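You operate a simulated robot arm through the tools that you are given. There is no shell and no other tool. Be economical: measure what you need, move in short steps, check, and stop when the job is done.

You are at the controls of a simulated robot arm. One attempt, no reset.

TASK
Close the open pot, wipe the smear, draw the plate back, lock the stop.
Fine: wipe with the blue pad and put it back; the stop stays at its mark. Set down upright: blue pad. What is to be rubbed or washed off counts as gone when no trace of it is left.

The check looks at the end state, three seconds after you hand in, the way a careful person would. Anything else that was tipped, shoved, dropped, spilled or broken makes it a failure.

THE ROBOT
A 6-joint arm with a two-finger parallel gripper, fixed in place. Base frame: the origin is at the foot of the arm, x ahead of it, y to its left, z up; the work surface is at about z = 918. Lengths are in mm, angles in degrees, forces in N, time in s.
With the tool pointing down near the work surface it reaches from about 220 to 620 mm from the base axis. Its first joint turns from -66.0 to 66.0 degrees. Payload 2.7 kg.
The tool frame sits at the grasp point between the pads (the TCP): z along the fingers, y along the line on which they close. The tips reach 23 mm beyond it. The gripper opens to 94 mm. The fingers are 38 mm wide and 10 mm thick; the gripper's body (54 by 96 mm) begins 39 mm behind the TCP.
Orientation is told as [roll, pitch, yaw] about the base's x, y, z axes, in that order, counted from this pose: with the fingers straight down and closing along the base's y, the tool's x points along the base's -x, its y along +y and its z along -z.

THE INTERFACE
- The arm moves only by the tool play_rows. Its argument "steps" is a list of rows, each an object of numbers (a shift or turn left out is 0, a gripper value left out holds the last): "dx", "dy", "dz": the shift along the tool's x, y, z in mm; "wx", "wy", "wz": the turn, a rotation vector about the tool's x, y, z in degrees; "jaw": the finger opening in mm, from 0 to 94. In form: [{"dx": .., "dy": .., "dz": .., "wx": .., "wy": .., "wz": .., "jaw": ..}, ...]. A call has 1 to 8 rows; each row shifts and turns the commanded pose from where the row before left it, along the tool's axes as they then stand. A row lasts 0.2 s, in which the tool goes at most 50 mm and 8.6 degrees; a call with a longer step from one row to the next is refused whole, and so is a gripper value outside its range. A pose out of reach is approached as far as the arm can. The call stops where the force on the tool passes 70 N (or 10 N more than at its start, if that is more) or the arm is blocked; 0.2 s more then pass. Each finger travels about 45 mm/s and halts on what it meets, pressing with about 41 N; the grip force reading is that of the motor and also rises with nothing between the fingers. The clock runs only during rows and for 0.2 s after the last one: add rows that do not move to give the fingers time. It gives the time, the measured TCP pose, the force on the tool (base axes), the opening and the grip force at its end, in the units of the frame above (readings bear some noise), with the torque about the TCP (base axes, N m) and any sound that the robot's microphone picked up.
- Cameras (640 x 400 px; columns grow to the right, rows downward): "scene" is fixed at [74.8, -447.4, 1416.4]; the picture's right is [0.65, -0.76, 0.00], its down [-0.43, -0.37, -0.82] and it looks along [0.63, 0.53, -0.57] (base axes); focal length 279 px, centre (320, 200). "wrist" rides on the gripper at [86, 16, -75] in the tool frame; the picture's right is [-0.18, 0.98, 0.00], its down [-0.58, -0.11, -0.81] and it looks along [-0.79, -0.15, 0.59] (tool axes); focal length 243 px, centre (320, 200). There is no depth. A picture from a camera that has moved, and an enlarged one, comes with that camera's place and axes in the base frame and with its lens. The place of the scene camera against the robot may be out by one fixed shift of up to 25 mm in any direction.
- camera(camera): a new picture of that camera. No time passes.
- close_up(camera, box): a new picture of the part [left, top, right, bottom] of that camera's present view, enlarged. No time passes.
- close_job(): hands the job in; it is judged then, once.

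Work in short steps. Places have to be worked out from the pictures, the camera data and where the tool is seen: move nearer, look again, correct. Check each grasp and each placing, and mend what went wrong. You have 120 turns and 64 pictures in all, those below and enlarged ones among them. Open the gripper and draw the arm clear of the work before you hand the job in, unless the task says otherwise; then end with one line.

The tools are called after "Call:" as name(argument=value, ...) on one line, values as JSON. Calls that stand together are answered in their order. play_rows: Moves the arm, as the interface text tells. Its arguments: {"type":"object","properties":{"steps":{"type":"array","items":{"type":"object","properties":{"dx":{"type":"number"},"dy":{"type":"number"},"dz":{"type":"number"},"wx":{"type":"number"},"wy":{"type":"number"},"wz":{"type":"number"},"jaw":{"type":"number"}}}}},"required":["steps"]} The other tools are called the same way: camera (camera) takes a picture; close_up (camera, box) takes an enlarged picture of a part of a camera's view; close_job () hands the job in.

At the start:

```text
clock: 0.0
tool_pos: [309.2, -224.5, 1213.7]
tcp_rot: [-0.1, 0.0, 0.0]
wrist_force: [-0.3, 0.3, 0.2]
moment: [-0.03, 0.01, -0.01]
width: 93.9
finger_force: 0.1
```

scene: 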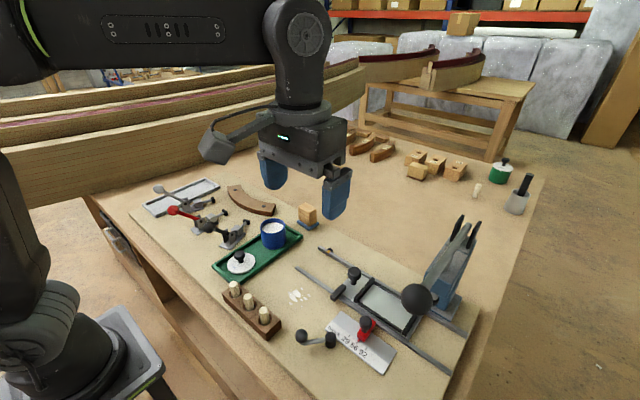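
wrist: 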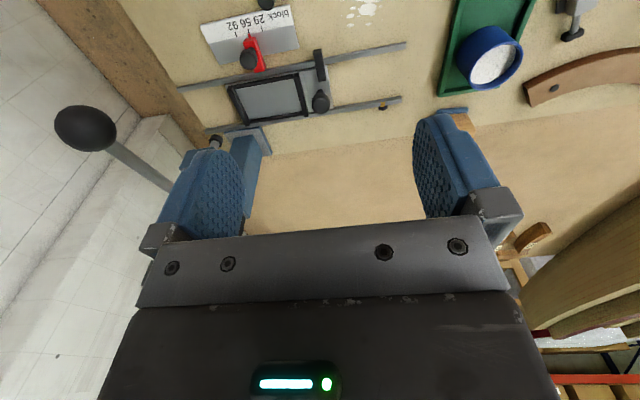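

I start by enlarging the key areas of the scene.

Call:
close_up(camera="scene", box=[130, 170, 330, 295])

Call:
close_up(camera="scene", box=[270, 210, 490, 390])

```text
3.20 times, centred on (230, 232) of scene
camera zoom: at [74.8, -447.4, 1416.4], right [0.65, -0.76, 0.0], down [-0.43, -0.37, -0.82], along [0.63, 0.53, -0.57], focal length 893 px, centre (608, 96)
```

zoom: 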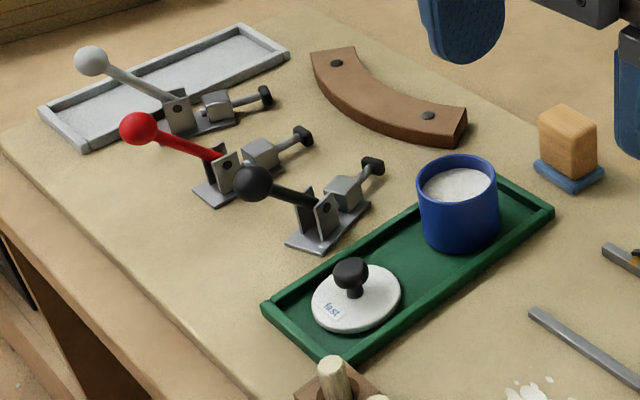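

```text
2.22 times, centred on (380, 300) of scene
camera zoom: at [74.8, -447.4, 1416.4], right [0.65, -0.76, 0.0], down [-0.43, -0.37, -0.82], along [0.63, 0.53, -0.57], focal length 620 px, centre (187, -22)
```

zoom: 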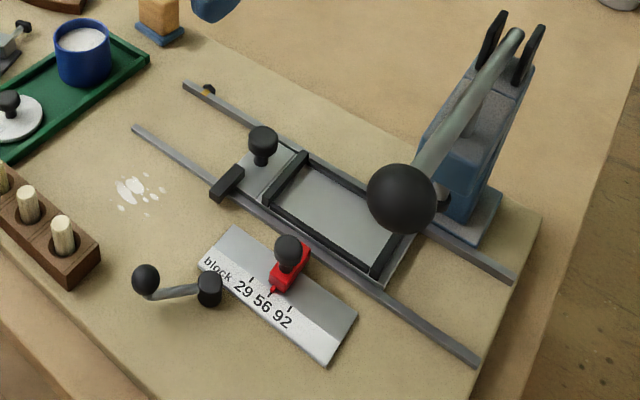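

The wrist and scene cameras agree on the smear, near (329, -176). I move above the lid, near (299, -14), to look at the pot and lid.

Call:
play_rows(steps=[{"dy": 42, "dz": 24, "dx": 4}, {"dy": 42, "dz": 24, "dx": 4}, {"dy": 42, "dz": 24}, {"dy": 42, "dz": 24}, {"dy": 42, "dz": 24}, {}])

Call:
camera(camera="wrist")

Call:
camera(camera="scene")

```text
clock: 1.4
tool_pos: [302.3, -14.2, 1093.4]
tcp_rot: [-0.1, 0.1, 0.0]
wrist_force: [-0.5, 0.4, 0.2]
moment: [-0.03, -0.01, 0.03]
width: 93.9
finger_force: 0.0
```

```text
59 pictures are left
camera wrist: at [214.7, 3.0, 1167.9], right [0.18, 0.98, 0.0], down [0.58, -0.11, 0.81], along [0.79, -0.15, -0.59], focal length 243 px, centre (320, 200)
```

wrist: 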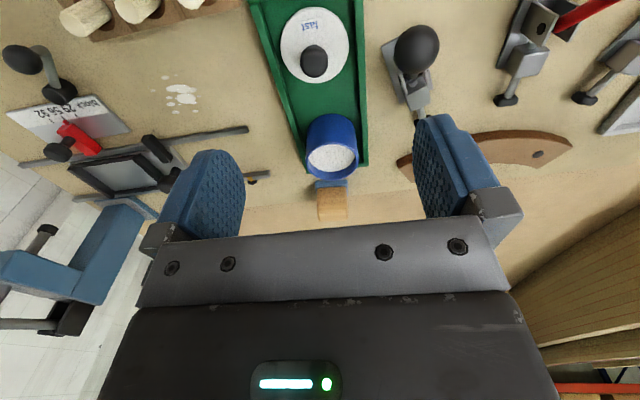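

```text
58 pictures are left
```

scene: 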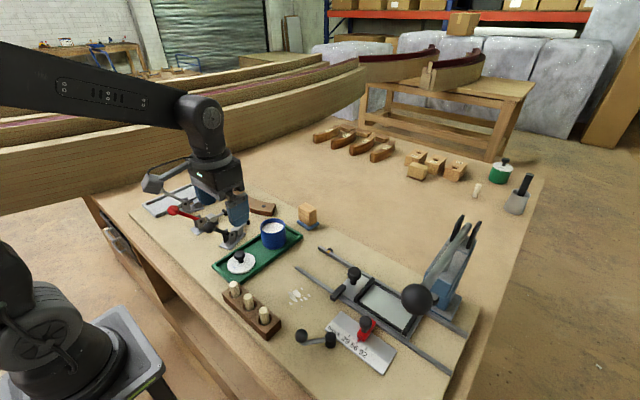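

The lid knob is near (305, -20) and the pot rim near (407, -21) at z≈967. I descend to z 1010 above the knob with the jaws partly closed, so they clear the black clamp's ball, and look again.

Call:
play_rows(steps=[{"dy": -3, "dz": 20, "dx": -2, "jaw": 50}, {"dy": -3, "dz": 20}, {"dz": 20}, {"dz": 20}, {}, {}])

Call:
camera(camera="wrist")

```text
clock: 2.8
tool_pos: [304.5, -18.5, 1013.4]
tcp_rot: [-0.1, 0.1, 0.0]
wrist_force: [0.1, 0.4, -0.7]
moment: [0.02, -0.01, -0.01]
width: 50.2
finger_force: 0.0
```

```text
57 pictures are left
camera wrist: at [216.7, -3.3, 1087.8], right [0.18, 0.98, 0.0], down [0.58, -0.11, 0.81], along [0.79, -0.15, -0.59], focal length 243 px, centre (320, 200)
```

wrist: 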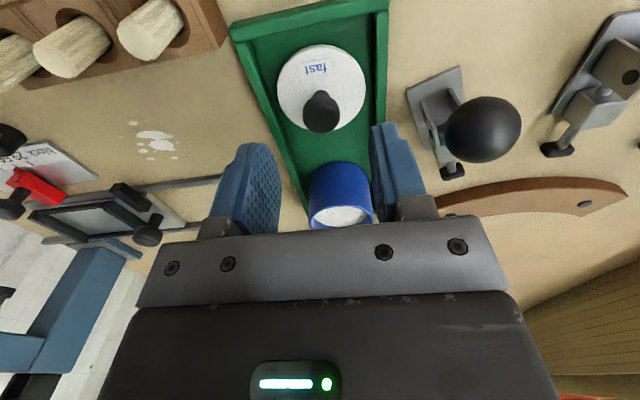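

The knob is at about (302.5, -19.5). I go down to z 957 and grip it.

Call:
play_rows(steps=[{"dx": 2, "dy": -1, "dz": 20}, {"dz": 20}, {"dz": 16}, {"jaw": 15}, {}, {}, {}])

Call:
camera(camera="wrist")

```text
clock: 4.4
tool_pos: [300.0, -22.0, 959.2]
tcp_rot: [-0.1, 0.0, -0.1]
wrist_force: [0.1, -0.5, 0.4]
moment: [-0.03, 0.01, 0.01]
width: 21.8
finger_force: 41.3
```

```text
56 pictures are left
camera wrist: at [214.0, -4.8, 1032.4], right [0.18, 0.98, 0.0], down [0.58, -0.11, 0.81], along [0.79, -0.15, -0.59], focal length 243 px, centre (320, 200)
```

wrist: 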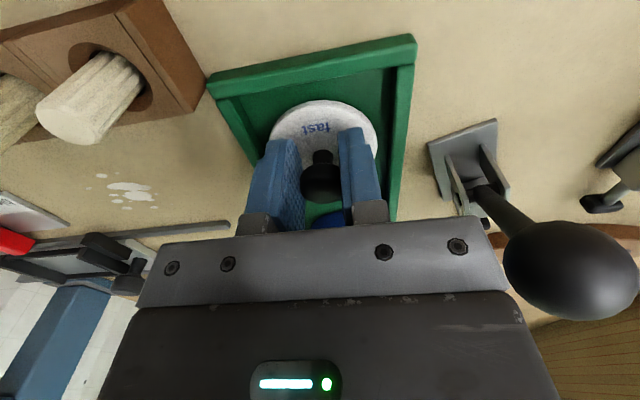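

Holding the knob at 21.8 mm. I lift the lid 70 mm, move about 100 mm forward, and check alignment over the pot in close-up.

Call:
play_rows(steps=[{"dz": -35}, {"dz": -35}, {"dx": -40}, {"dx": -40}, {"dx": -21}, {}])

Call:
close_up(camera="scene", box=[200, 160, 360, 260])

Call:
camera(camera="wrist")

```text
clock: 5.8
tool_pos: [402.4, -22.5, 1027.1]
tcp_rot: [0.0, 0.0, -0.1]
wrist_force: [-0.3, 0.2, -1.0]
moment: [0.03, 0.0, 0.0]
width: 21.3
finger_force: 41.1
```

```text
4.00 times, centred on (280, 210) of scene
camera zoom: at [74.9, -447.4, 1416.4], right [0.65, -0.76, 0.0], down [-0.43, -0.37, -0.82], along [0.63, 0.53, -0.57], focal length 1116 px, centre (480, 160)
```

zoom: 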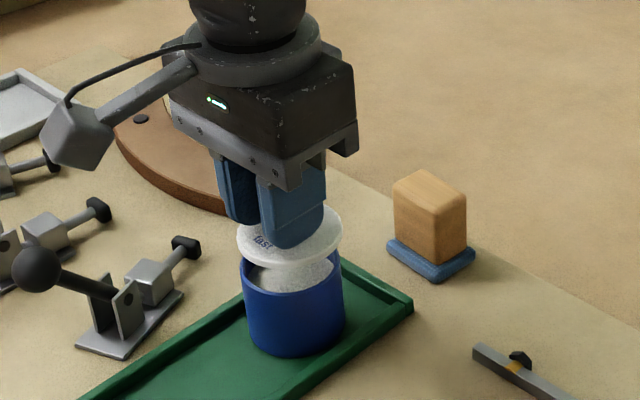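

```text
54 pictures are left
camera wrist: at [314.5, -6.3, 1103.1], right [0.18, 0.98, 0.0], down [0.58, -0.11, 0.81], along [0.79, -0.15, -0.59], focal length 243 px, centre (320, 200)
```

wrist: 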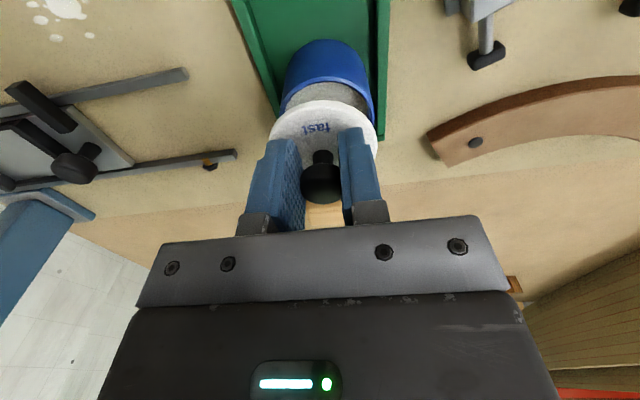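

The lid is near the pot axis. I enlarge both views to measure the rim precisely.

Call:
close_up(camera="scene", box=[250, 200, 298, 230])

Call:
close_up(camera="wrist", box=[248, 30, 408, 130])

```text
13.33 times, centred on (274, 215) of scene
camera zoom: at [74.9, -447.4, 1416.4], right [0.65, -0.76, 0.0], down [-0.43, -0.37, -0.82], along [0.63, 0.53, -0.57], focal length 3721 px, centre (933, 0)
```

zoom: 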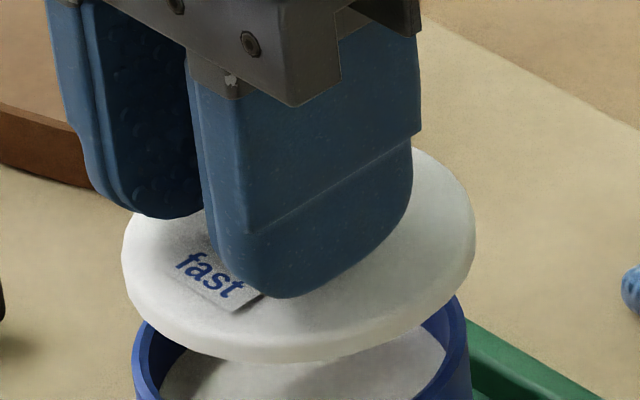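

```text
4.00 times, centred on (328, 80) of wrist
camera zoom: at [314.5, -6.3, 1103.1], right [0.18, 0.98, 0.0], down [0.58, -0.11, 0.81], along [0.79, -0.15, -0.59], focal length 970 px, centre (288, 680)
```

zoom: 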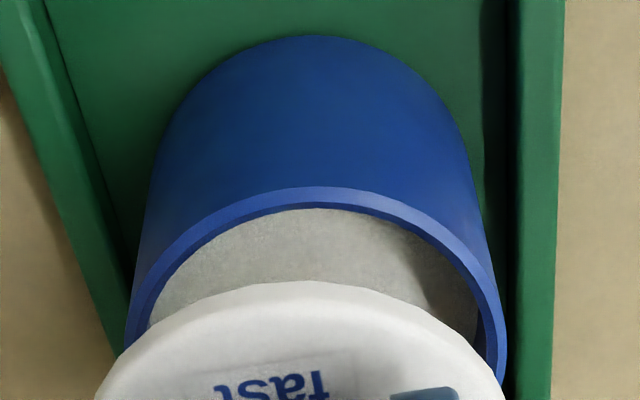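

I need the near rim edge in the scene too.

Call:
close_up(camera="scene", box=[250, 212, 298, 242])

```text
13.33 times, centred on (274, 227) of scene
camera zoom: at [74.9, -447.4, 1416.4], right [0.65, -0.76, 0.0], down [-0.43, -0.37, -0.82], along [0.63, 0.53, -0.57], focal length 3721 px, centre (933, -160)
```

zoom: 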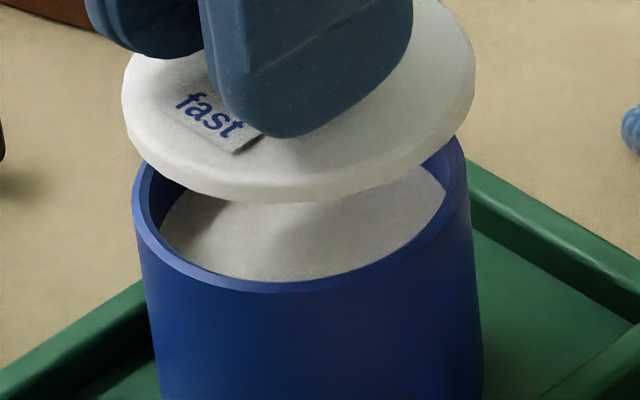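

Parallax leaves a few mm uncertain. I lower 17 mm with a slight correction (+2 x, +1.5 y) and check again with a smaller gap.

Call:
play_rows(steps=[{"dx": -2, "dy": 1.5, "dz": 9}, {"dz": 8}, {}])

Call:
close_up(camera="scene", box=[250, 212, 298, 242])

Call:
close_up(camera="wrist", box=[248, 70, 408, 170])

```text
clock: 6.6
tool_pos: [403.6, -19.8, 1009.9]
tcp_rot: [0.0, 0.0, -0.1]
wrist_force: [-0.3, 1.1, 0.7]
moment: [-0.03, -0.01, 0.0]
width: 21.5
finger_force: 40.9
```

```text
13.33 times, centred on (274, 227) of scene
camera zoom: at [74.8, -447.4, 1416.4], right [0.65, -0.76, 0.0], down [-0.43, -0.37, -0.82], along [0.63, 0.53, -0.57], focal length 3721 px, centre (933, -160)
```

zoom: 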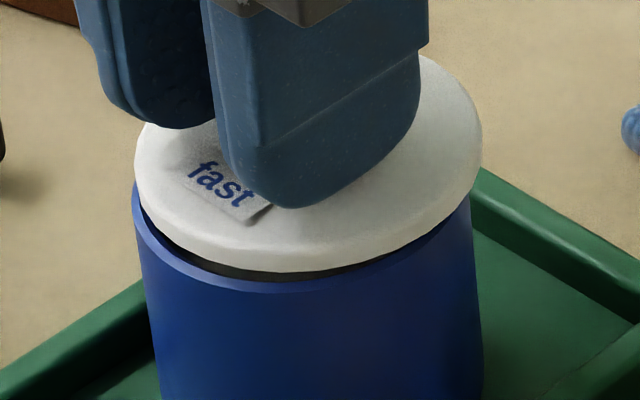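

```text
4.00 times, centred on (328, 120) of wrist
camera zoom: at [316.4, -4.2, 1085.3], right [0.18, 0.98, 0.0], down [0.58, -0.11, 0.81], along [0.79, -0.15, -0.59], focal length 970 px, centre (288, 520)
```

zoom: 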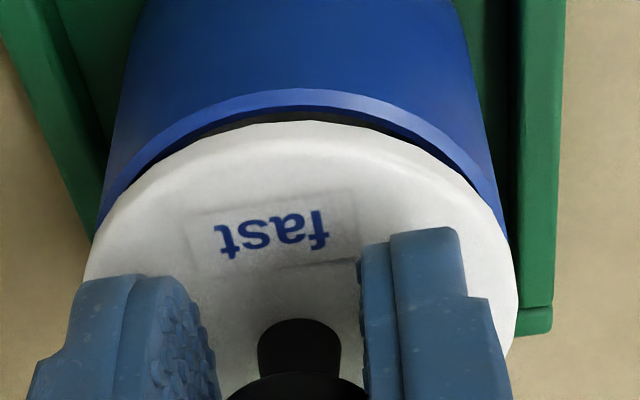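

Both views agree: about 4–5 mm gap and alignment within 1–2 mm. I make a tiny correction and lower until contact.

Call:
play_rows(steps=[{"dx": 1.2, "dy": 0.5}, {"dz": 3}, {"dz": 2}, {}])

Call:
close_up(camera="scene", box=[250, 212, 298, 242])

```text
clock: 7.6
tool_pos: [405.1, -20.4, 1008.8]
tcp_rot: [0.0, -0.6, 0.0]
wrist_force: [-7.4, 1.6, 41.9]
moment: [0.0, -0.78, 0.03]
width: 21.3
finger_force: 40.8
```

```text
13.33 times, centred on (274, 227) of scene
camera zoom: at [74.1, -447.4, 1416.5], right [0.65, -0.76, 0.0], down [-0.43, -0.37, -0.82], along [0.63, 0.53, -0.57], focal length 3721 px, centre (933, -160)
```

zoom: 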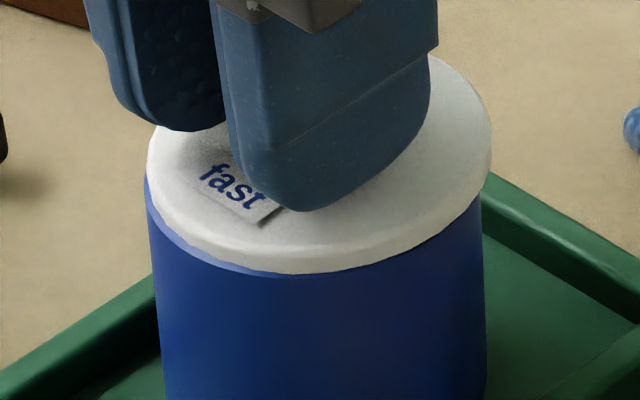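

Contact came about 4 mm early: the lid's plug is on the rim, and the pot nudged slightly. I back off 3 mm and look again.

Call:
play_rows(steps=[{"dz": -4}, {"dz": -2}, {}])

Call:
close_up(camera="scene", box=[250, 212, 298, 242])

Call:
close_up(camera="wrist", box=[248, 70, 408, 170])

```text
clock: 8.4
tool_pos: [403.5, -20.3, 1009.6]
tcp_rot: [0.0, 0.3, -0.1]
wrist_force: [-0.3, -0.2, -1.1]
moment: [-0.01, -0.04, 0.02]
width: 21.6
finger_force: 40.4
```

```text
13.33 times, centred on (274, 227) of scene
camera zoom: at [74.8, -447.4, 1416.4], right [0.65, -0.76, 0.0], down [-0.43, -0.37, -0.82], along [0.63, 0.53, -0.57], focal length 3721 px, centre (933, -160)
```

zoom: 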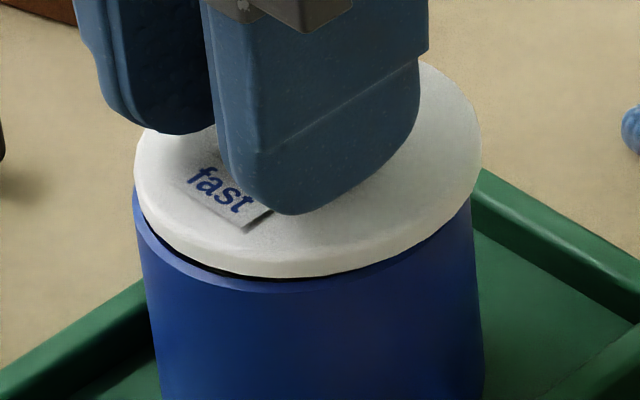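

```text
4.00 times, centred on (328, 120) of wrist
camera zoom: at [316.4, -4.3, 1084.7], right [0.19, 0.98, 0.0], down [0.59, -0.11, 0.8], along [0.79, -0.15, -0.6], focal length 970 px, centre (288, 520)
```

zoom: 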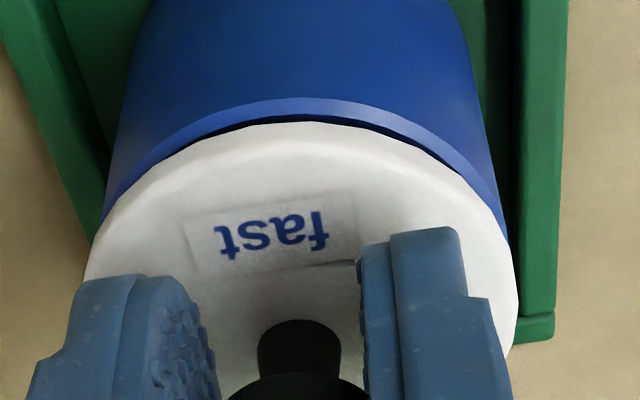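

The torque during contact puts it at the +x side of the lid (about +26 mm), matching the scene's lateral offset, so the lid is about 2 mm too far in +x. I shift -2 mm in x and lower again.

Call:
play_rows(steps=[{"dx": 2}, {"dz": 2}, {"dz": 1.5}, {}])

```text
clock: 9.4
tool_pos: [402.6, -20.1, 1007.1]
tcp_rot: [-0.1, 0.0, 0.0]
wrist_force: [-0.4, 0.3, -0.4]
moment: [0.01, 0.02, 0.02]
width: 21.3
finger_force: 41.3
```

Below the earlier contact height with no force. I continue lowering.

Call:
play_rows(steps=[{"dz": 1.5}, {"dz": 1.5}, {}])

Call:
close_up(camera="scene", box=[250, 212, 298, 242])

```text
clock: 10.2
tool_pos: [401.4, -21.6, 1006.1]
tcp_rot: [0.0, -0.2, 0.0]
wrist_force: [-8.9, 3.8, 26.9]
moment: [0.06, 0.6, -0.02]
width: 21.5
finger_force: 41.3
```

```text
13.33 times, centred on (274, 227) of scene
camera zoom: at [74.3, -447.3, 1416.5], right [0.65, -0.76, 0.0], down [-0.43, -0.37, -0.82], along [0.63, 0.53, -0.57], focal length 3721 px, centre (933, -160)
```

zoom: 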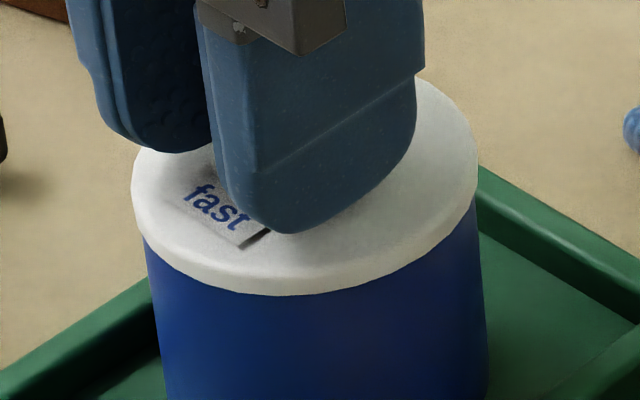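

The lid now covers the rim flush at 27 N. I ease down the load, release and rise.

Call:
play_rows(steps=[{"dz": -0.8}, {"jaw": 30}, {"jaw": 50}, {}, {"dz": -20}, {"dz": -40}, {"dz": -40}, {}])

Call:
close_up(camera="scene", box=[242, 200, 306, 240])

Call:
camera(camera="wrist")

```text
clock: 12.0
tool_pos: [402.9, -21.9, 1104.7]
tcp_rot: [-0.1, 0.0, 0.0]
wrist_force: [-0.6, 0.5, -0.7]
moment: [0.0, 0.05, -0.01]
width: 50.1
finger_force: 0.0
heard: snap
```

```text
10.00 times, centred on (274, 220) of scene
camera zoom: at [74.8, -447.4, 1416.4], right [0.65, -0.76, 0.0], down [-0.43, -0.37, -0.82], along [0.63, 0.53, -0.57], focal length 2791 px, centre (780, 0)
```

zoom: 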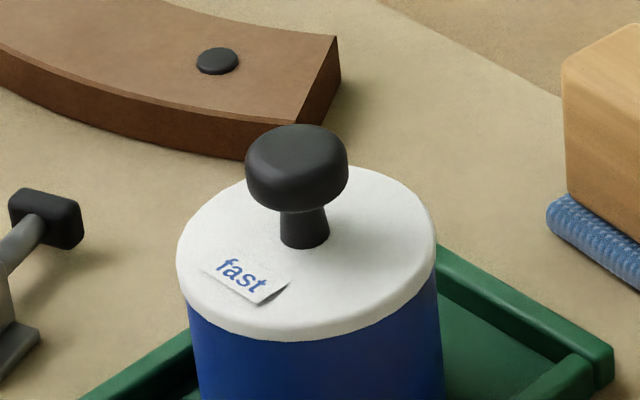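

```text
43 pictures are left
camera wrist: at [315.4, -5.1, 1179.6], right [0.18, 0.98, 0.0], down [0.58, -0.11, 0.81], along [0.79, -0.15, -0.59], focal length 243 px, centre (320, 200)
```

wrist: 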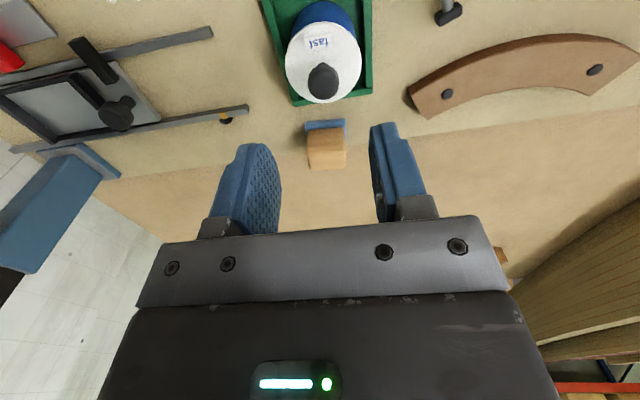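

Snap heard and the lid sits flush. Next, the pad: a close-up for its size and orientation.

Call:
close_up(camera="scene", box=[284, 195, 332, 235])

Call:
close_up(camera="wrist", box=[280, 100, 376, 180])

```text
10.00 times, centred on (308, 215) of scene
camera zoom: at [74.8, -447.4, 1416.4], right [0.65, -0.76, 0.0], down [-0.43, -0.37, -0.82], along [0.63, 0.53, -0.57], focal length 2791 px, centre (440, 50)
```

zoom: 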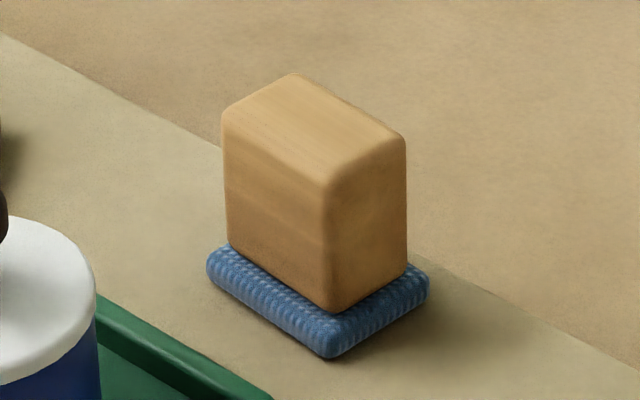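

```text
5.00 times, centred on (328, 140) of wrist
camera zoom: at [315.4, -5.1, 1179.6], right [0.18, 0.98, 0.0], down [0.58, -0.11, 0.81], along [0.79, -0.15, -0.59], focal length 1213 px, centre (280, 500)
```

zoom: 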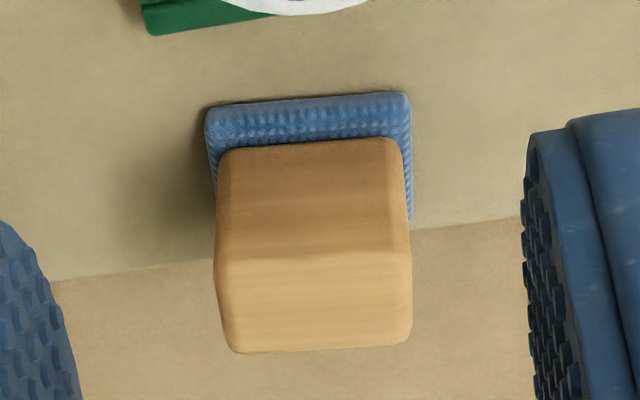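

The pad is about 40×50 mm, centred near (515, -35), with a block top near z 970. To keep the wrist camera off the lid's knob I'll turn the gripper 93° so it closes along x, moving high first.

Call:
play_rows(steps=[{"dx": -45, "dy": -5}, {"dx": -45, "dy": -5}, {"dx": -22, "dy": -3, "jaw": 60}, {"wz": 8.5}, {"wz": 8.5}, {"wz": 8.5}, {"wz": 8.5}, {"wz": 8.5}])

Call:
play_rows(steps=[{"wz": 8.5}, {"wz": 8.5}, {"wz": 8.5}, {"wz": 8.5}, {"wz": 8.5}, {"wz": 8}, {"dz": 30}, {}])

Call:
camera(camera="wrist")

Call:
close_up(camera="scene", box=[230, 120, 390, 240])

```text
clock: 13.8
tool_pos: [514.7, -34.0, 1104.2]
tcp_rot: [0.0, 0.1, -42.8]
wrist_force: [0.0, 0.2, 0.3]
moment: [0.0, 0.0, -0.01]
width: 60.3
finger_force: 0.1
```

```text
clock: 15.6
tool_pos: [514.7, -33.7, 1076.3]
tcp_rot: [0.0, -0.1, -93.1]
wrist_force: [-0.4, -0.6, 0.0]
moment: [0.0, 0.01, 0.0]
width: 60.1
finger_force: 0.0
```

```text
40 pictures are left
camera wrist: at [534.6, 52.1, 1150.2], right [0.97, -0.24, 0.0], down [-0.14, -0.57, 0.81], along [-0.19, -0.78, -0.59], focal length 243 px, centre (320, 200)
```

wrist: 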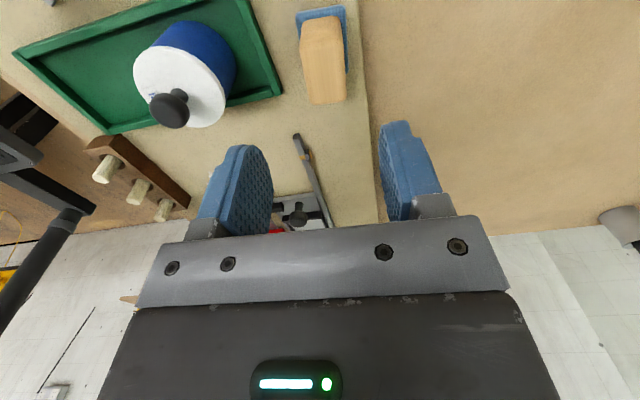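

```text
3.33 times, centred on (310, 180) of scene
camera zoom: at [74.8, -447.4, 1416.4], right [0.65, -0.76, 0.0], down [-0.43, -0.37, -0.82], along [0.63, 0.53, -0.57], focal length 930 px, centre (353, 267)
```

zoom: 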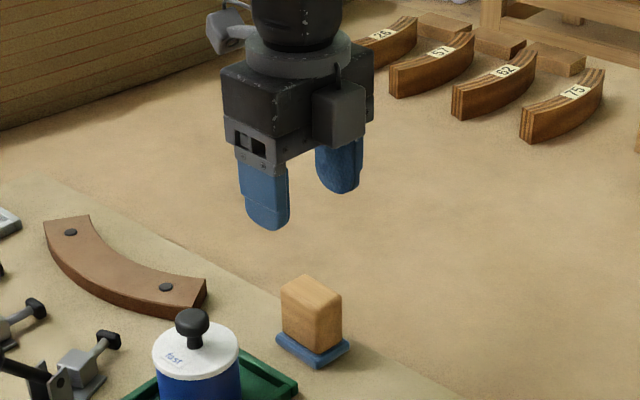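

Fingers straddle the block at about (517, -36). I descend to z≈957 and grip.

Call:
play_rows(steps=[{"dy": 2, "dx": -1.5, "dz": 30}, {"dz": 30}, {"dz": 30}, {"dz": 29}, {}, {"jaw": 20}, {}, {}])

Call:
close_up(camera="scene", box=[270, 170, 350, 235])

```text
clock: 17.4
tool_pos: [516.1, -35.6, 956.4]
tcp_rot: [0.2, 0.1, -93.0]
wrist_force: [-0.1, -0.3, 0.2]
moment: [0.01, -0.01, 0.01]
width: 29.3
finger_force: 40.7
```

```text
6.15 times, centred on (310, 202) of scene
camera zoom: at [74.9, -447.4, 1416.4], right [0.65, -0.76, 0.0], down [-0.43, -0.37, -0.82], along [0.63, 0.53, -0.57], focal length 1718 px, centre (382, 185)
```

zoom: 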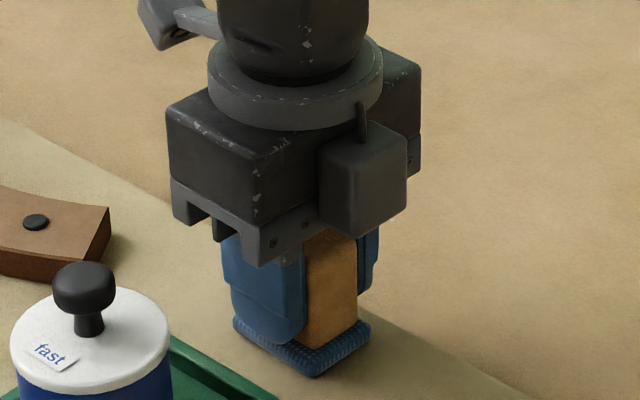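

Gripped (29.3 mm). I record the grasp pose (516.1, -35.6, 956.4, yaw -93), lift 80 mm and carry to the smear at about (329, -176).

Call:
play_rows(steps=[{"dz": -40}, {"dz": -40}, {"dx": -33, "dy": -36}, {"dx": -33, "dy": -36}, {"dx": -33, "dy": -36}, {"dx": -33, "dy": -36}, {"dx": -17.5, "dy": -35.5}, {}])

Call:
play_rows(steps=[{"dz": 25}, {"dz": 25}, {}])

Call:
close_up(camera="scene", box=[230, 220, 390, 340])

Call:
camera(camera="wrist")

```text
clock: 19.2
tool_pos: [325.3, -174.8, 1037.5]
tcp_rot: [0.1, 0.1, -93.0]
wrist_force: [0.7, -0.2, -1.7]
moment: [0.01, 0.0, -0.01]
width: 29.5
finger_force: 41.2
```

```text
clock: 20.0
tool_pos: [328.0, -175.9, 988.0]
tcp_rot: [0.1, 0.1, -93.0]
wrist_force: [0.6, 0.8, -0.2]
moment: [-0.04, -0.02, 0.0]
width: 29.5
finger_force: 41.2
```

```text
3.33 times, centred on (310, 280) of scene
camera zoom: at [74.9, -447.4, 1416.4], right [0.65, -0.76, 0.0], down [-0.43, -0.37, -0.82], along [0.63, 0.53, -0.57], focal length 930 px, centre (353, -67)
```

zoom: 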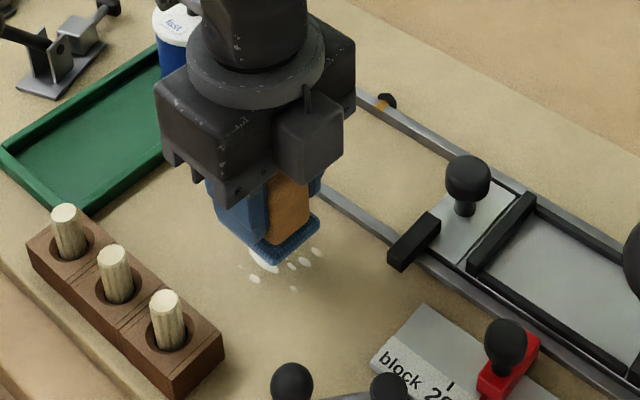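

```text
36 pictures are left
camera wrist: at [347.3, -89.1, 1062.6], right [0.97, -0.24, 0.0], down [-0.14, -0.57, 0.81], along [-0.19, -0.78, -0.59], focal length 243 px, centre (320, 200)
```

wrist: 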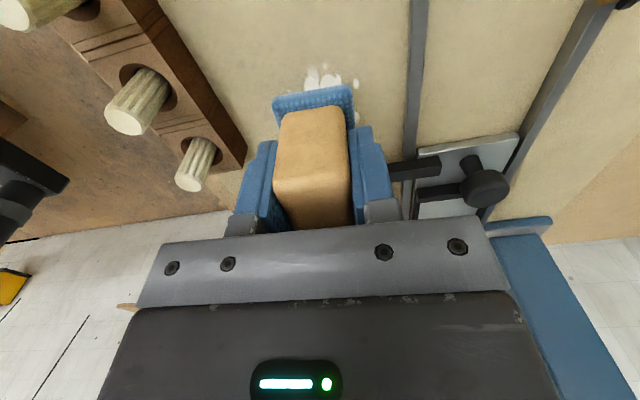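

The pad hangs over the smear with clear space around it. I lower to light contact.

Call:
play_rows(steps=[{"dz": 16}, {"dz": 13}, {"dz": 4}, {}])

```text
clock: 21.0
tool_pos: [328.5, -174.6, 955.4]
tcp_rot: [0.1, -0.1, -93.0]
wrist_force: [-6.5, 8.5, 31.3]
moment: [0.44, 0.36, -0.02]
width: 29.8
finger_force: 41.5
```

Contact at 31 N; I ease 1 mm and wipe in a zigzag.

Call:
play_rows(steps=[{"dz": -1, "dy": 8}, {"dy": 8}, {"dx": 12}, {"dy": -16}, {"dy": -18}, {"dx": -14}, {"dy": 18}, {"dy": 17}])

Call:
play_rows(steps=[{"dx": -14}, {"dy": -17}, {"dy": -18}, {"dx": 15}, {"dx": 15}, {"dy": 18}, {"dx": -15}, {"dx": -15}])

```text
clock: 22.8
tool_pos: [344.9, -178.5, 953.5]
tcp_rot: [-0.1, 0.0, -93.0]
wrist_force: [-16.3, -2.1, 31.7]
moment: [-0.11, 0.27, -0.05]
width: 29.6
finger_force: 40.7
```

```text
clock: 24.6
tool_pos: [328.9, -191.0, 954.3]
tcp_rot: [0.2, -0.1, -93.0]
wrist_force: [2.0, 15.6, 30.1]
moment: [0.58, 0.07, -0.12]
width: 29.5
finger_force: 40.6
```

Wiping at steady contact. I lift straight up and over to +y to inspect the surface.

Call:
play_rows(steps=[{"dz": -30}, {"dz": -40}, {"dz": -20, "dx": 40}, {"dx": 45}, {"dx": 30}, {}])

Call:
close_up(camera="scene", box=[250, 260, 350, 335])

Call:
camera(camera="wrist")

```text
clock: 26.0
tool_pos: [333.0, -77.4, 1045.6]
tcp_rot: [-0.1, -0.2, -93.0]
wrist_force: [-0.1, -0.1, -0.2]
moment: [-0.01, -0.04, -0.02]
width: 29.6
finger_force: 40.9
```

```text
5.33 times, centred on (300, 298) of scene
camera zoom: at [74.9, -447.4, 1416.4], right [0.65, -0.76, 0.0], down [-0.43, -0.37, -0.82], along [0.63, 0.53, -0.57], focal length 1488 px, centre (427, -320)
```

zoom: 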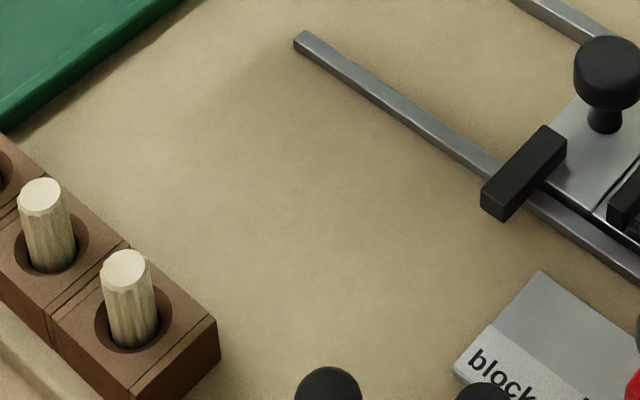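

```text
34 pictures are left
camera wrist: at [352.2, 8.5, 1120.0], right [0.97, -0.24, 0.0], down [-0.14, -0.57, 0.81], along [-0.19, -0.78, -0.59], focal length 243 px, centre (320, 200)
```

wrist: 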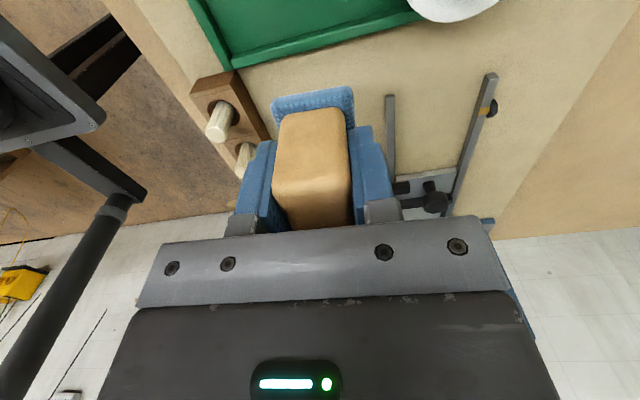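

The smear is gone. I return the pad: raise 30 mm, move in x first to avoid the lid knob, then in y.

Call:
play_rows(steps=[{"dz": -30}, {"dy": 45}, {"dy": 45}, {"dy": 45}, {"dy": 45.6, "dx": 10}, {"dx": 41.5}, {}])

```text
clock: 27.6
tool_pos: [515.2, -35.9, 1073.9]
tcp_rot: [0.0, -0.1, -93.0]
wrist_force: [0.0, -0.1, -0.1]
moment: [0.02, 0.03, -0.01]
width: 29.4
finger_force: 40.7
```

At the original spot. I lower to just above the surface and then to touch.

Call:
play_rows(steps=[{"dy": 0.8, "dz": 40}, {"dz": 40}, {"dz": 30}, {"dz": 6}, {}])

```text
clock: 28.8
tool_pos: [517.1, -35.6, 956.8]
tcp_rot: [0.0, 0.0, -93.0]
wrist_force: [0.3, -0.9, -0.5]
moment: [0.0, -0.05, 0.03]
width: 29.6
finger_force: 40.7
```

Call:
play_rows(steps=[{"dz": 0.8}, {}])

```text
clock: 29.4
tool_pos: [517.1, -34.4, 956.8]
tcp_rot: [0.0, 0.0, -93.0]
wrist_force: [0.3, 0.6, -0.6]
moment: [-0.03, 0.0, -0.02]
width: 29.5
finger_force: 41.1
```

No contact yet; one more millimetre, then release and rise.

Call:
play_rows(steps=[{"dz": 0.8}, {}])

```text
clock: 30.0
tool_pos: [516.8, -34.6, 956.6]
tcp_rot: [0.0, 0.0, -92.9]
wrist_force: [0.1, 0.0, -1.1]
moment: [-0.03, 0.0, 0.03]
width: 29.5
finger_force: 40.7
```

Call:
play_rows(steps=[{"dz": 1}, {}])

```text
clock: 30.6
tool_pos: [516.5, -34.6, 955.8]
tcp_rot: [0.1, 0.0, -93.0]
wrist_force: [-0.3, 0.0, -0.5]
moment: [0.01, 0.0, 0.0]
width: 29.4
finger_force: 41.1
```

Still no contact; I step down another 1 mm at a time.

Call:
play_rows(steps=[{"dz": 0.8}, {}])

Call:
close_up(camera="scene", box=[284, 195, 332, 235])

```text
clock: 31.2
tool_pos: [518.0, -35.3, 954.0]
tcp_rot: [0.1, 0.0, -93.0]
wrist_force: [-0.2, -0.7, -1.1]
moment: [-0.01, -0.04, -0.01]
width: 29.4
finger_force: 41.0
```

```text
10.00 times, centred on (308, 215) of scene
camera zoom: at [74.9, -447.4, 1416.4], right [0.65, -0.76, 0.0], down [-0.43, -0.37, -0.82], along [0.63, 0.53, -0.57], focal length 2791 px, centre (440, 50)
```

zoom: 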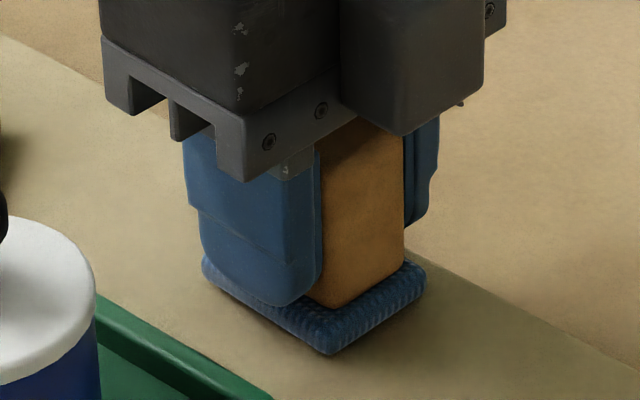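

The pad is within ~1 mm of its original outline. One last small step, then release.

Call:
play_rows(steps=[{"dz": 0.8}, {}])

```text
clock: 31.8
tool_pos: [517.7, -35.5, 954.9]
tcp_rot: [0.0, 0.0, -93.1]
wrist_force: [0.2, -0.2, -0.3]
moment: [-0.02, 0.01, 0.04]
width: 29.4
finger_force: 40.6
```

Call:
play_rows(steps=[{"dz": 0.8}, {"jaw": 33}, {"jaw": 45}, {"jaw": 60}, {"dz": -30}, {"dz": -40}, {"dz": -40}, {}])

Call:
close_up(camera="scene", box=[284, 195, 332, 235])

```text
clock: 33.6
tool_pos: [518.6, -35.3, 1060.7]
tcp_rot: [0.0, 0.0, -93.1]
wrist_force: [0.2, 0.4, 0.2]
moment: [0.01, 0.02, -0.02]
width: 59.9
finger_force: 0.0
```

```text
10.00 times, centred on (308, 215) of scene
camera zoom: at [74.8, -447.4, 1416.4], right [0.65, -0.76, 0.0], down [-0.43, -0.37, -0.82], along [0.63, 0.53, -0.57], focal length 2791 px, centre (440, 50)
```

zoom: 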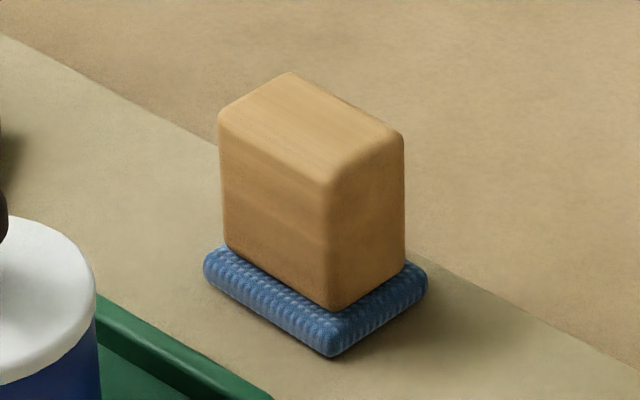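

The pad is back in place. Now I go above the carriage knob, near (423, -248), for a close look.

Call:
play_rows(steps=[{"wz": -3}, {"dx": -40, "dy": -19}, {"dx": -40, "dy": -19}, {"dx": -40, "dy": -19}, {"dx": -40, "dy": -19}, {"dx": -40, "dy": -19}, {}])

Call:
camera(camera="wrist")

Call:
close_up(camera="scene", box=[310, 230, 470, 330])

```text
clock: 35.2
tool_pos: [424.2, -233.0, 1062.8]
tcp_rot: [-0.1, 0.0, -90.0]
wrist_force: [-0.7, 0.5, 0.2]
moment: [0.0, 0.02, -0.03]
width: 60.1
finger_force: 0.0
```

```text
31 pictures are left
camera wrist: at [439.9, -146.4, 1138.2], right [0.98, -0.18, 0.0], down [-0.11, -0.58, 0.81], along [-0.15, -0.79, -0.59], focal length 243 px, centre (320, 200)
```

wrist: 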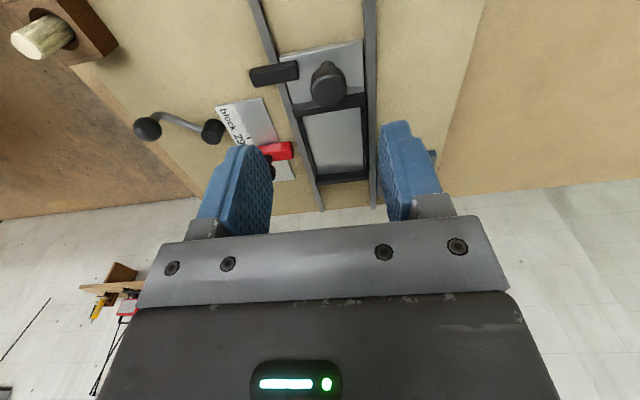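

```text
4.00 times, centred on (390, 280) of scene
camera zoom: at [74.8, -447.5, 1416.4], right [0.65, -0.76, 0.0], down [-0.43, -0.37, -0.82], along [0.63, 0.53, -0.57], focal length 1116 px, centre (40, -120)
```

zoom: 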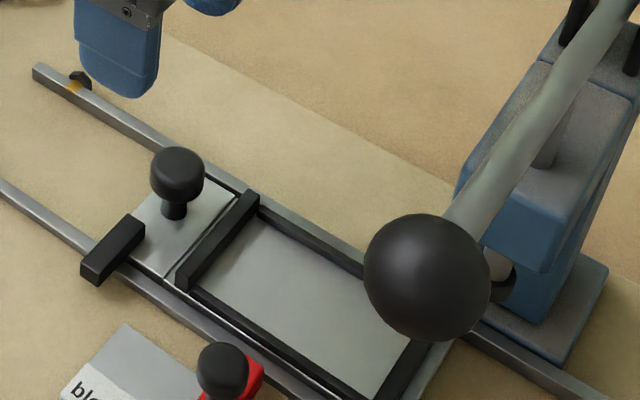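

Triangulating puts the knob near (428, -241) with top z≈960, and a black bar close on its -x side. I go down to z 1005 with narrower jaws and look.

Call:
play_rows(steps=[{"dy": 4, "dx": -8, "dz": 20, "jaw": 36}, {"dz": 20}, {"dz": 17}, {}])

Call:
camera(camera="wrist")

Call:
close_up(camera="scene", box=[310, 230, 406, 290])

```text
clock: 36.2
tool_pos: [427.7, -242.3, 1005.6]
tcp_rot: [-0.1, 0.0, -90.1]
wrist_force: [-0.6, -0.1, 0.0]
moment: [-0.01, -0.01, -0.02]
width: 36.2
finger_force: 0.1
```

```text
29 pictures are left
camera wrist: at [443.4, -156.1, 1081.3], right [0.98, -0.18, 0.0], down [-0.11, -0.58, 0.81], along [-0.15, -0.79, -0.59], focal length 243 px, centre (320, 200)
```

wrist: 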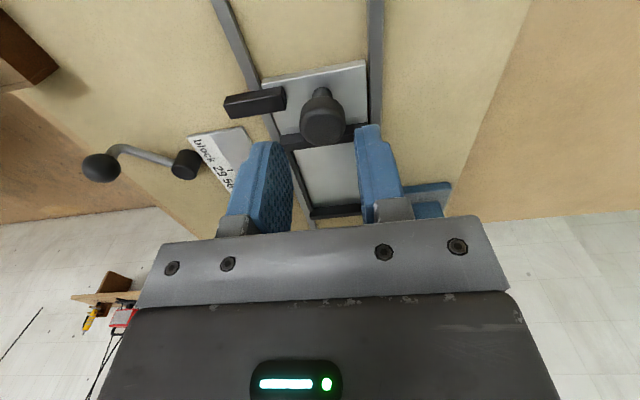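

```text
6.67 times, centred on (358, 260) of scene
camera zoom: at [74.8, -447.4, 1416.4], right [0.65, -0.76, 0.0], down [-0.43, -0.37, -0.82], along [0.63, 0.53, -0.57], focal length 1861 px, centre (67, -200)
```

zoom: 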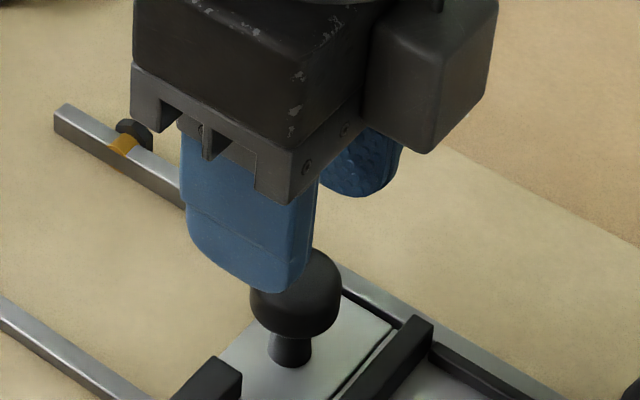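

The knob is at about (427, -245). I descend to z 965 so the tips stay above the bar and frame, and grip the head.

Call:
play_rows(steps=[{"dx": -3, "dz": 20}, {"dz": 20}, {}, {"jaw": 15}, {}, {}])

Call:
camera(camera="wrist")

```text
clock: 37.6
tool_pos: [428.7, -246.1, 964.7]
tcp_rot: [0.2, -0.1, -90.1]
wrist_force: [20.5, -1.3, -7.8]
moment: [-0.28, -0.32, 0.02]
width: 27.3
finger_force: 45.2
```

```text
27 pictures are left
camera wrist: at [443.7, -158.6, 1040.3], right [0.98, -0.18, 0.0], down [-0.11, -0.58, 0.81], along [-0.15, -0.79, -0.59], focal length 243 px, centre (320, 200)
```

wrist: 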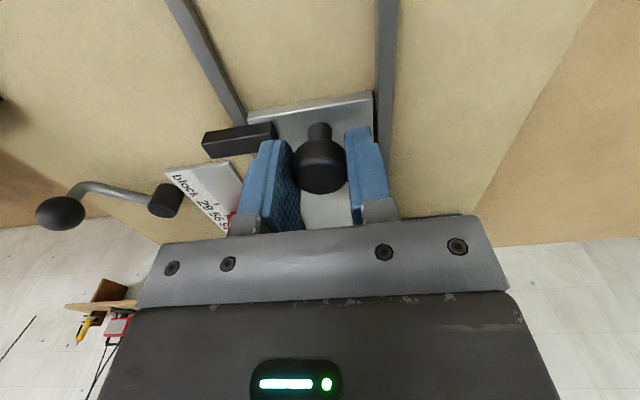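

Gripped at 27 mm, with a side load of 20 N toward +x, so the knob is about 2 mm further +x. I shift +2 mm and start drawing in +y.

Call:
play_rows(steps=[{"dy": 2}, {}, {"dx": 4}, {"dx": 6}, {}])

```text
clock: 38.8
tool_pos: [429.5, -236.1, 966.0]
tcp_rot: [-0.1, -0.1, -90.1]
wrist_force: [4.5, -2.0, -3.6]
moment: [-0.74, -0.05, 0.0]
width: 27.2
finger_force: 44.7
```

It slides freely. I keep drawing toward the orange mark, in small steps.

Call:
play_rows(steps=[{"dx": 10}, {"dx": 10}, {"dx": 10}, {"dx": 10}, {}])

Call:
close_up(camera="scene", box=[290, 220, 450, 320])

```text
clock: 40.0
tool_pos: [428.8, -195.4, 965.6]
tcp_rot: [0.1, 0.1, -90.0]
wrist_force: [18.2, 0.1, -15.0]
moment: [0.15, -0.33, -0.03]
width: 27.3
finger_force: 44.6
```

```text
4.00 times, centred on (370, 270) of scene
camera zoom: at [75.6, -447.5, 1416.3], right [0.65, -0.76, 0.0], down [-0.43, -0.37, -0.82], along [0.63, 0.53, -0.57], focal length 1116 px, centre (120, -80)
```

zoom: 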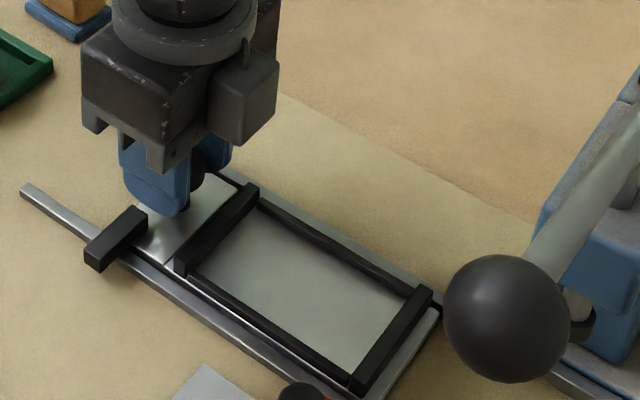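

The plate follows. I continue in smaller steps toward the mark (plate front edge now ~y -178, mark ~-148).

Call:
play_rows(steps=[{"dy": 1.5, "dx": 5}, {"dx": 5}, {"dx": 5}, {"dx": 5}, {}])

```text
clock: 41.2
tool_pos: [428.3, -175.5, 966.4]
tcp_rot: [-0.3, 0.2, -90.0]
wrist_force: [-2.8, -1.3, -19.0]
moment: [-0.64, 0.19, 0.09]
width: 27.3
finger_force: 45.6
```

Call:
close_up(camera="scene", box=[290, 230, 370, 280])

Call:
camera(camera="wrist")

```text
8.00 times, centred on (330, 255) of scene
camera zoom: at [75.0, -447.5, 1416.3], right [0.65, -0.76, 0.0], down [-0.43, -0.37, -0.82], along [0.63, 0.53, -0.57], focal length 2233 px, centre (240, -240)
```

zoom: 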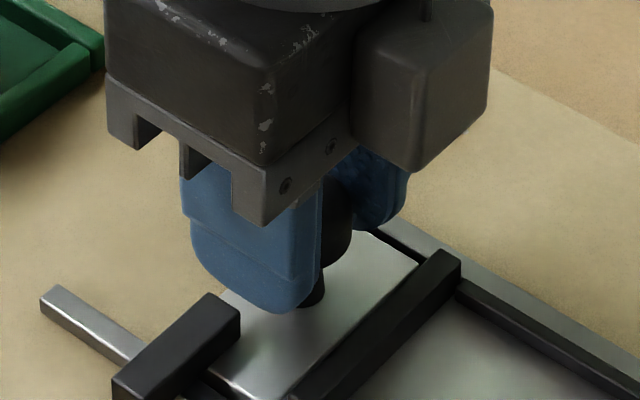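

```text
24 pictures are left
camera wrist: at [444.7, -88.7, 1040.6], right [0.98, -0.18, -0.01], down [-0.11, -0.58, 0.81], along [-0.15, -0.79, -0.59], focal length 243 px, centre (320, 200)
```

wrist: 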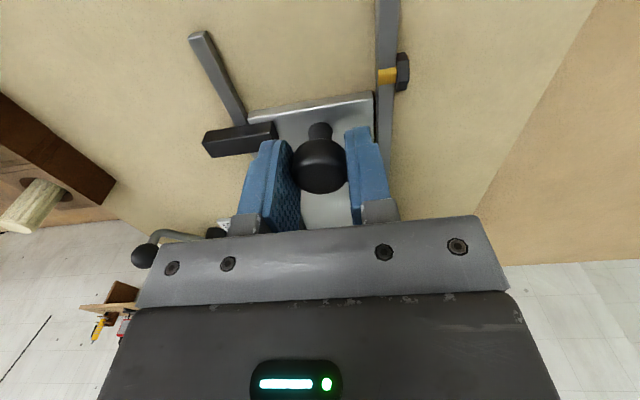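

The plate edge is about 6–7 mm short of the orange mark, which has a bolt beside it, perhaps a detent. I relieve the upward pull and advance in 2 mm steps, watching force and sound.

Call:
play_rows(steps=[{"dz": 1.2}, {"dx": 2}, {"dx": 2}, {"dx": 2}, {}])

```text
clock: 42.4
tool_pos: [429.6, -169.4, 965.6]
tcp_rot: [-0.1, 0.0, -90.1]
wrist_force: [-20.4, -0.6, 3.3]
moment: [0.35, 0.22, -0.19]
width: 27.4
finger_force: 44.5
```

Call:
play_rows(steps=[{"dy": -1.5}, {"dx": 2}, {"dx": 2}, {}])

Call:
close_up(camera="wrist", box=[180, 20, 436, 180])

```text
clock: 43.4
tool_pos: [428.8, -165.5, 966.9]
tcp_rot: [0.1, -0.2, -90.0]
wrist_force: [-3.5, -1.4, -0.4]
moment: [-0.04, -0.05, 0.07]
width: 27.3
finger_force: 45.5
```

```text
2.50 times, centred on (308, 100) of wrist
camera zoom: at [443.9, -78.5, 1040.6], right [0.98, -0.18, 0.0], down [-0.11, -0.58, 0.81], along [-0.15, -0.79, -0.59], focal length 606 px, centre (350, 450)
```

zoom: 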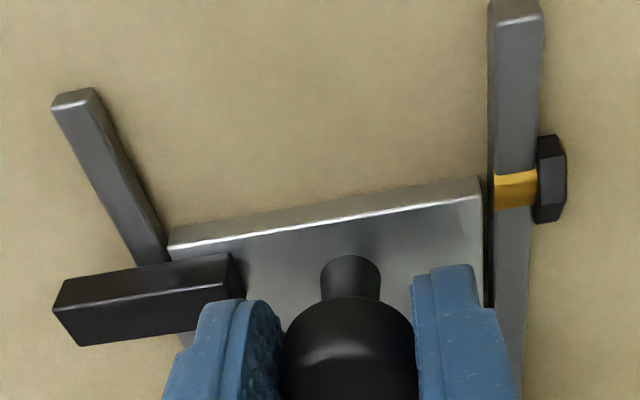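

The plate edge is at the orange mark. I probe 2 mm further to see whether there is a stop.

Call:
play_rows(steps=[{"dx": 2}, {}])

```text
clock: 44.0
tool_pos: [429.8, -163.7, 966.2]
tcp_rot: [0.2, 0.0, -90.0]
wrist_force: [-1.2, -1.7, 0.3]
moment: [-0.37, 0.04, 0.01]
width: 27.6
finger_force: 45.1
```

Call:
play_rows(steps=[{"dx": 2}, {"dx": 2}, {}])

Call:
close_up(camera="wrist", box=[180, 20, 436, 180])

```text
clock: 44.8
tool_pos: [429.8, -159.0, 965.1]
tcp_rot: [0.1, 0.1, -90.0]
wrist_force: [2.8, -1.5, -6.8]
moment: [-0.74, -0.09, -0.06]
width: 27.3
finger_force: 45.0
```

```text
2.50 times, centred on (308, 100) of wrist
camera zoom: at [444.2, -72.9, 1040.6], right [0.98, -0.18, 0.0], down [-0.11, -0.58, 0.81], along [-0.15, -0.79, -0.59], focal length 606 px, centre (350, 450)
```

zoom: 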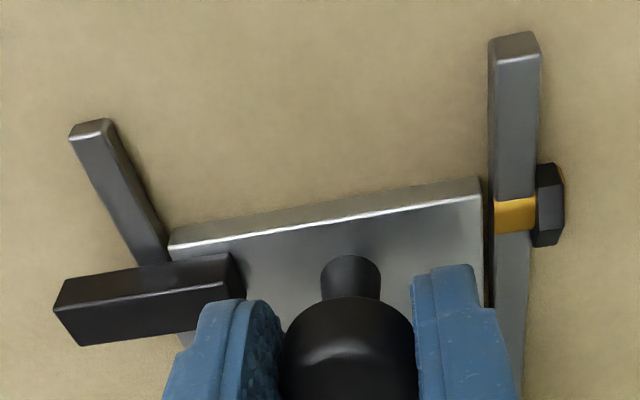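

No stop yet. I continue gently, listening for a click or a stop.

Call:
play_rows(steps=[{"dx": 2}, {"dx": 2}, {"dx": 2}, {"dx": 2}, {}])

```text
clock: 46.0
tool_pos: [427.9, -150.7, 965.1]
tcp_rot: [0.1, 0.1, -90.0]
wrist_force: [5.7, -0.2, -0.5]
moment: [0.38, -0.11, -0.01]
width: 27.3
finger_force: 44.4
```

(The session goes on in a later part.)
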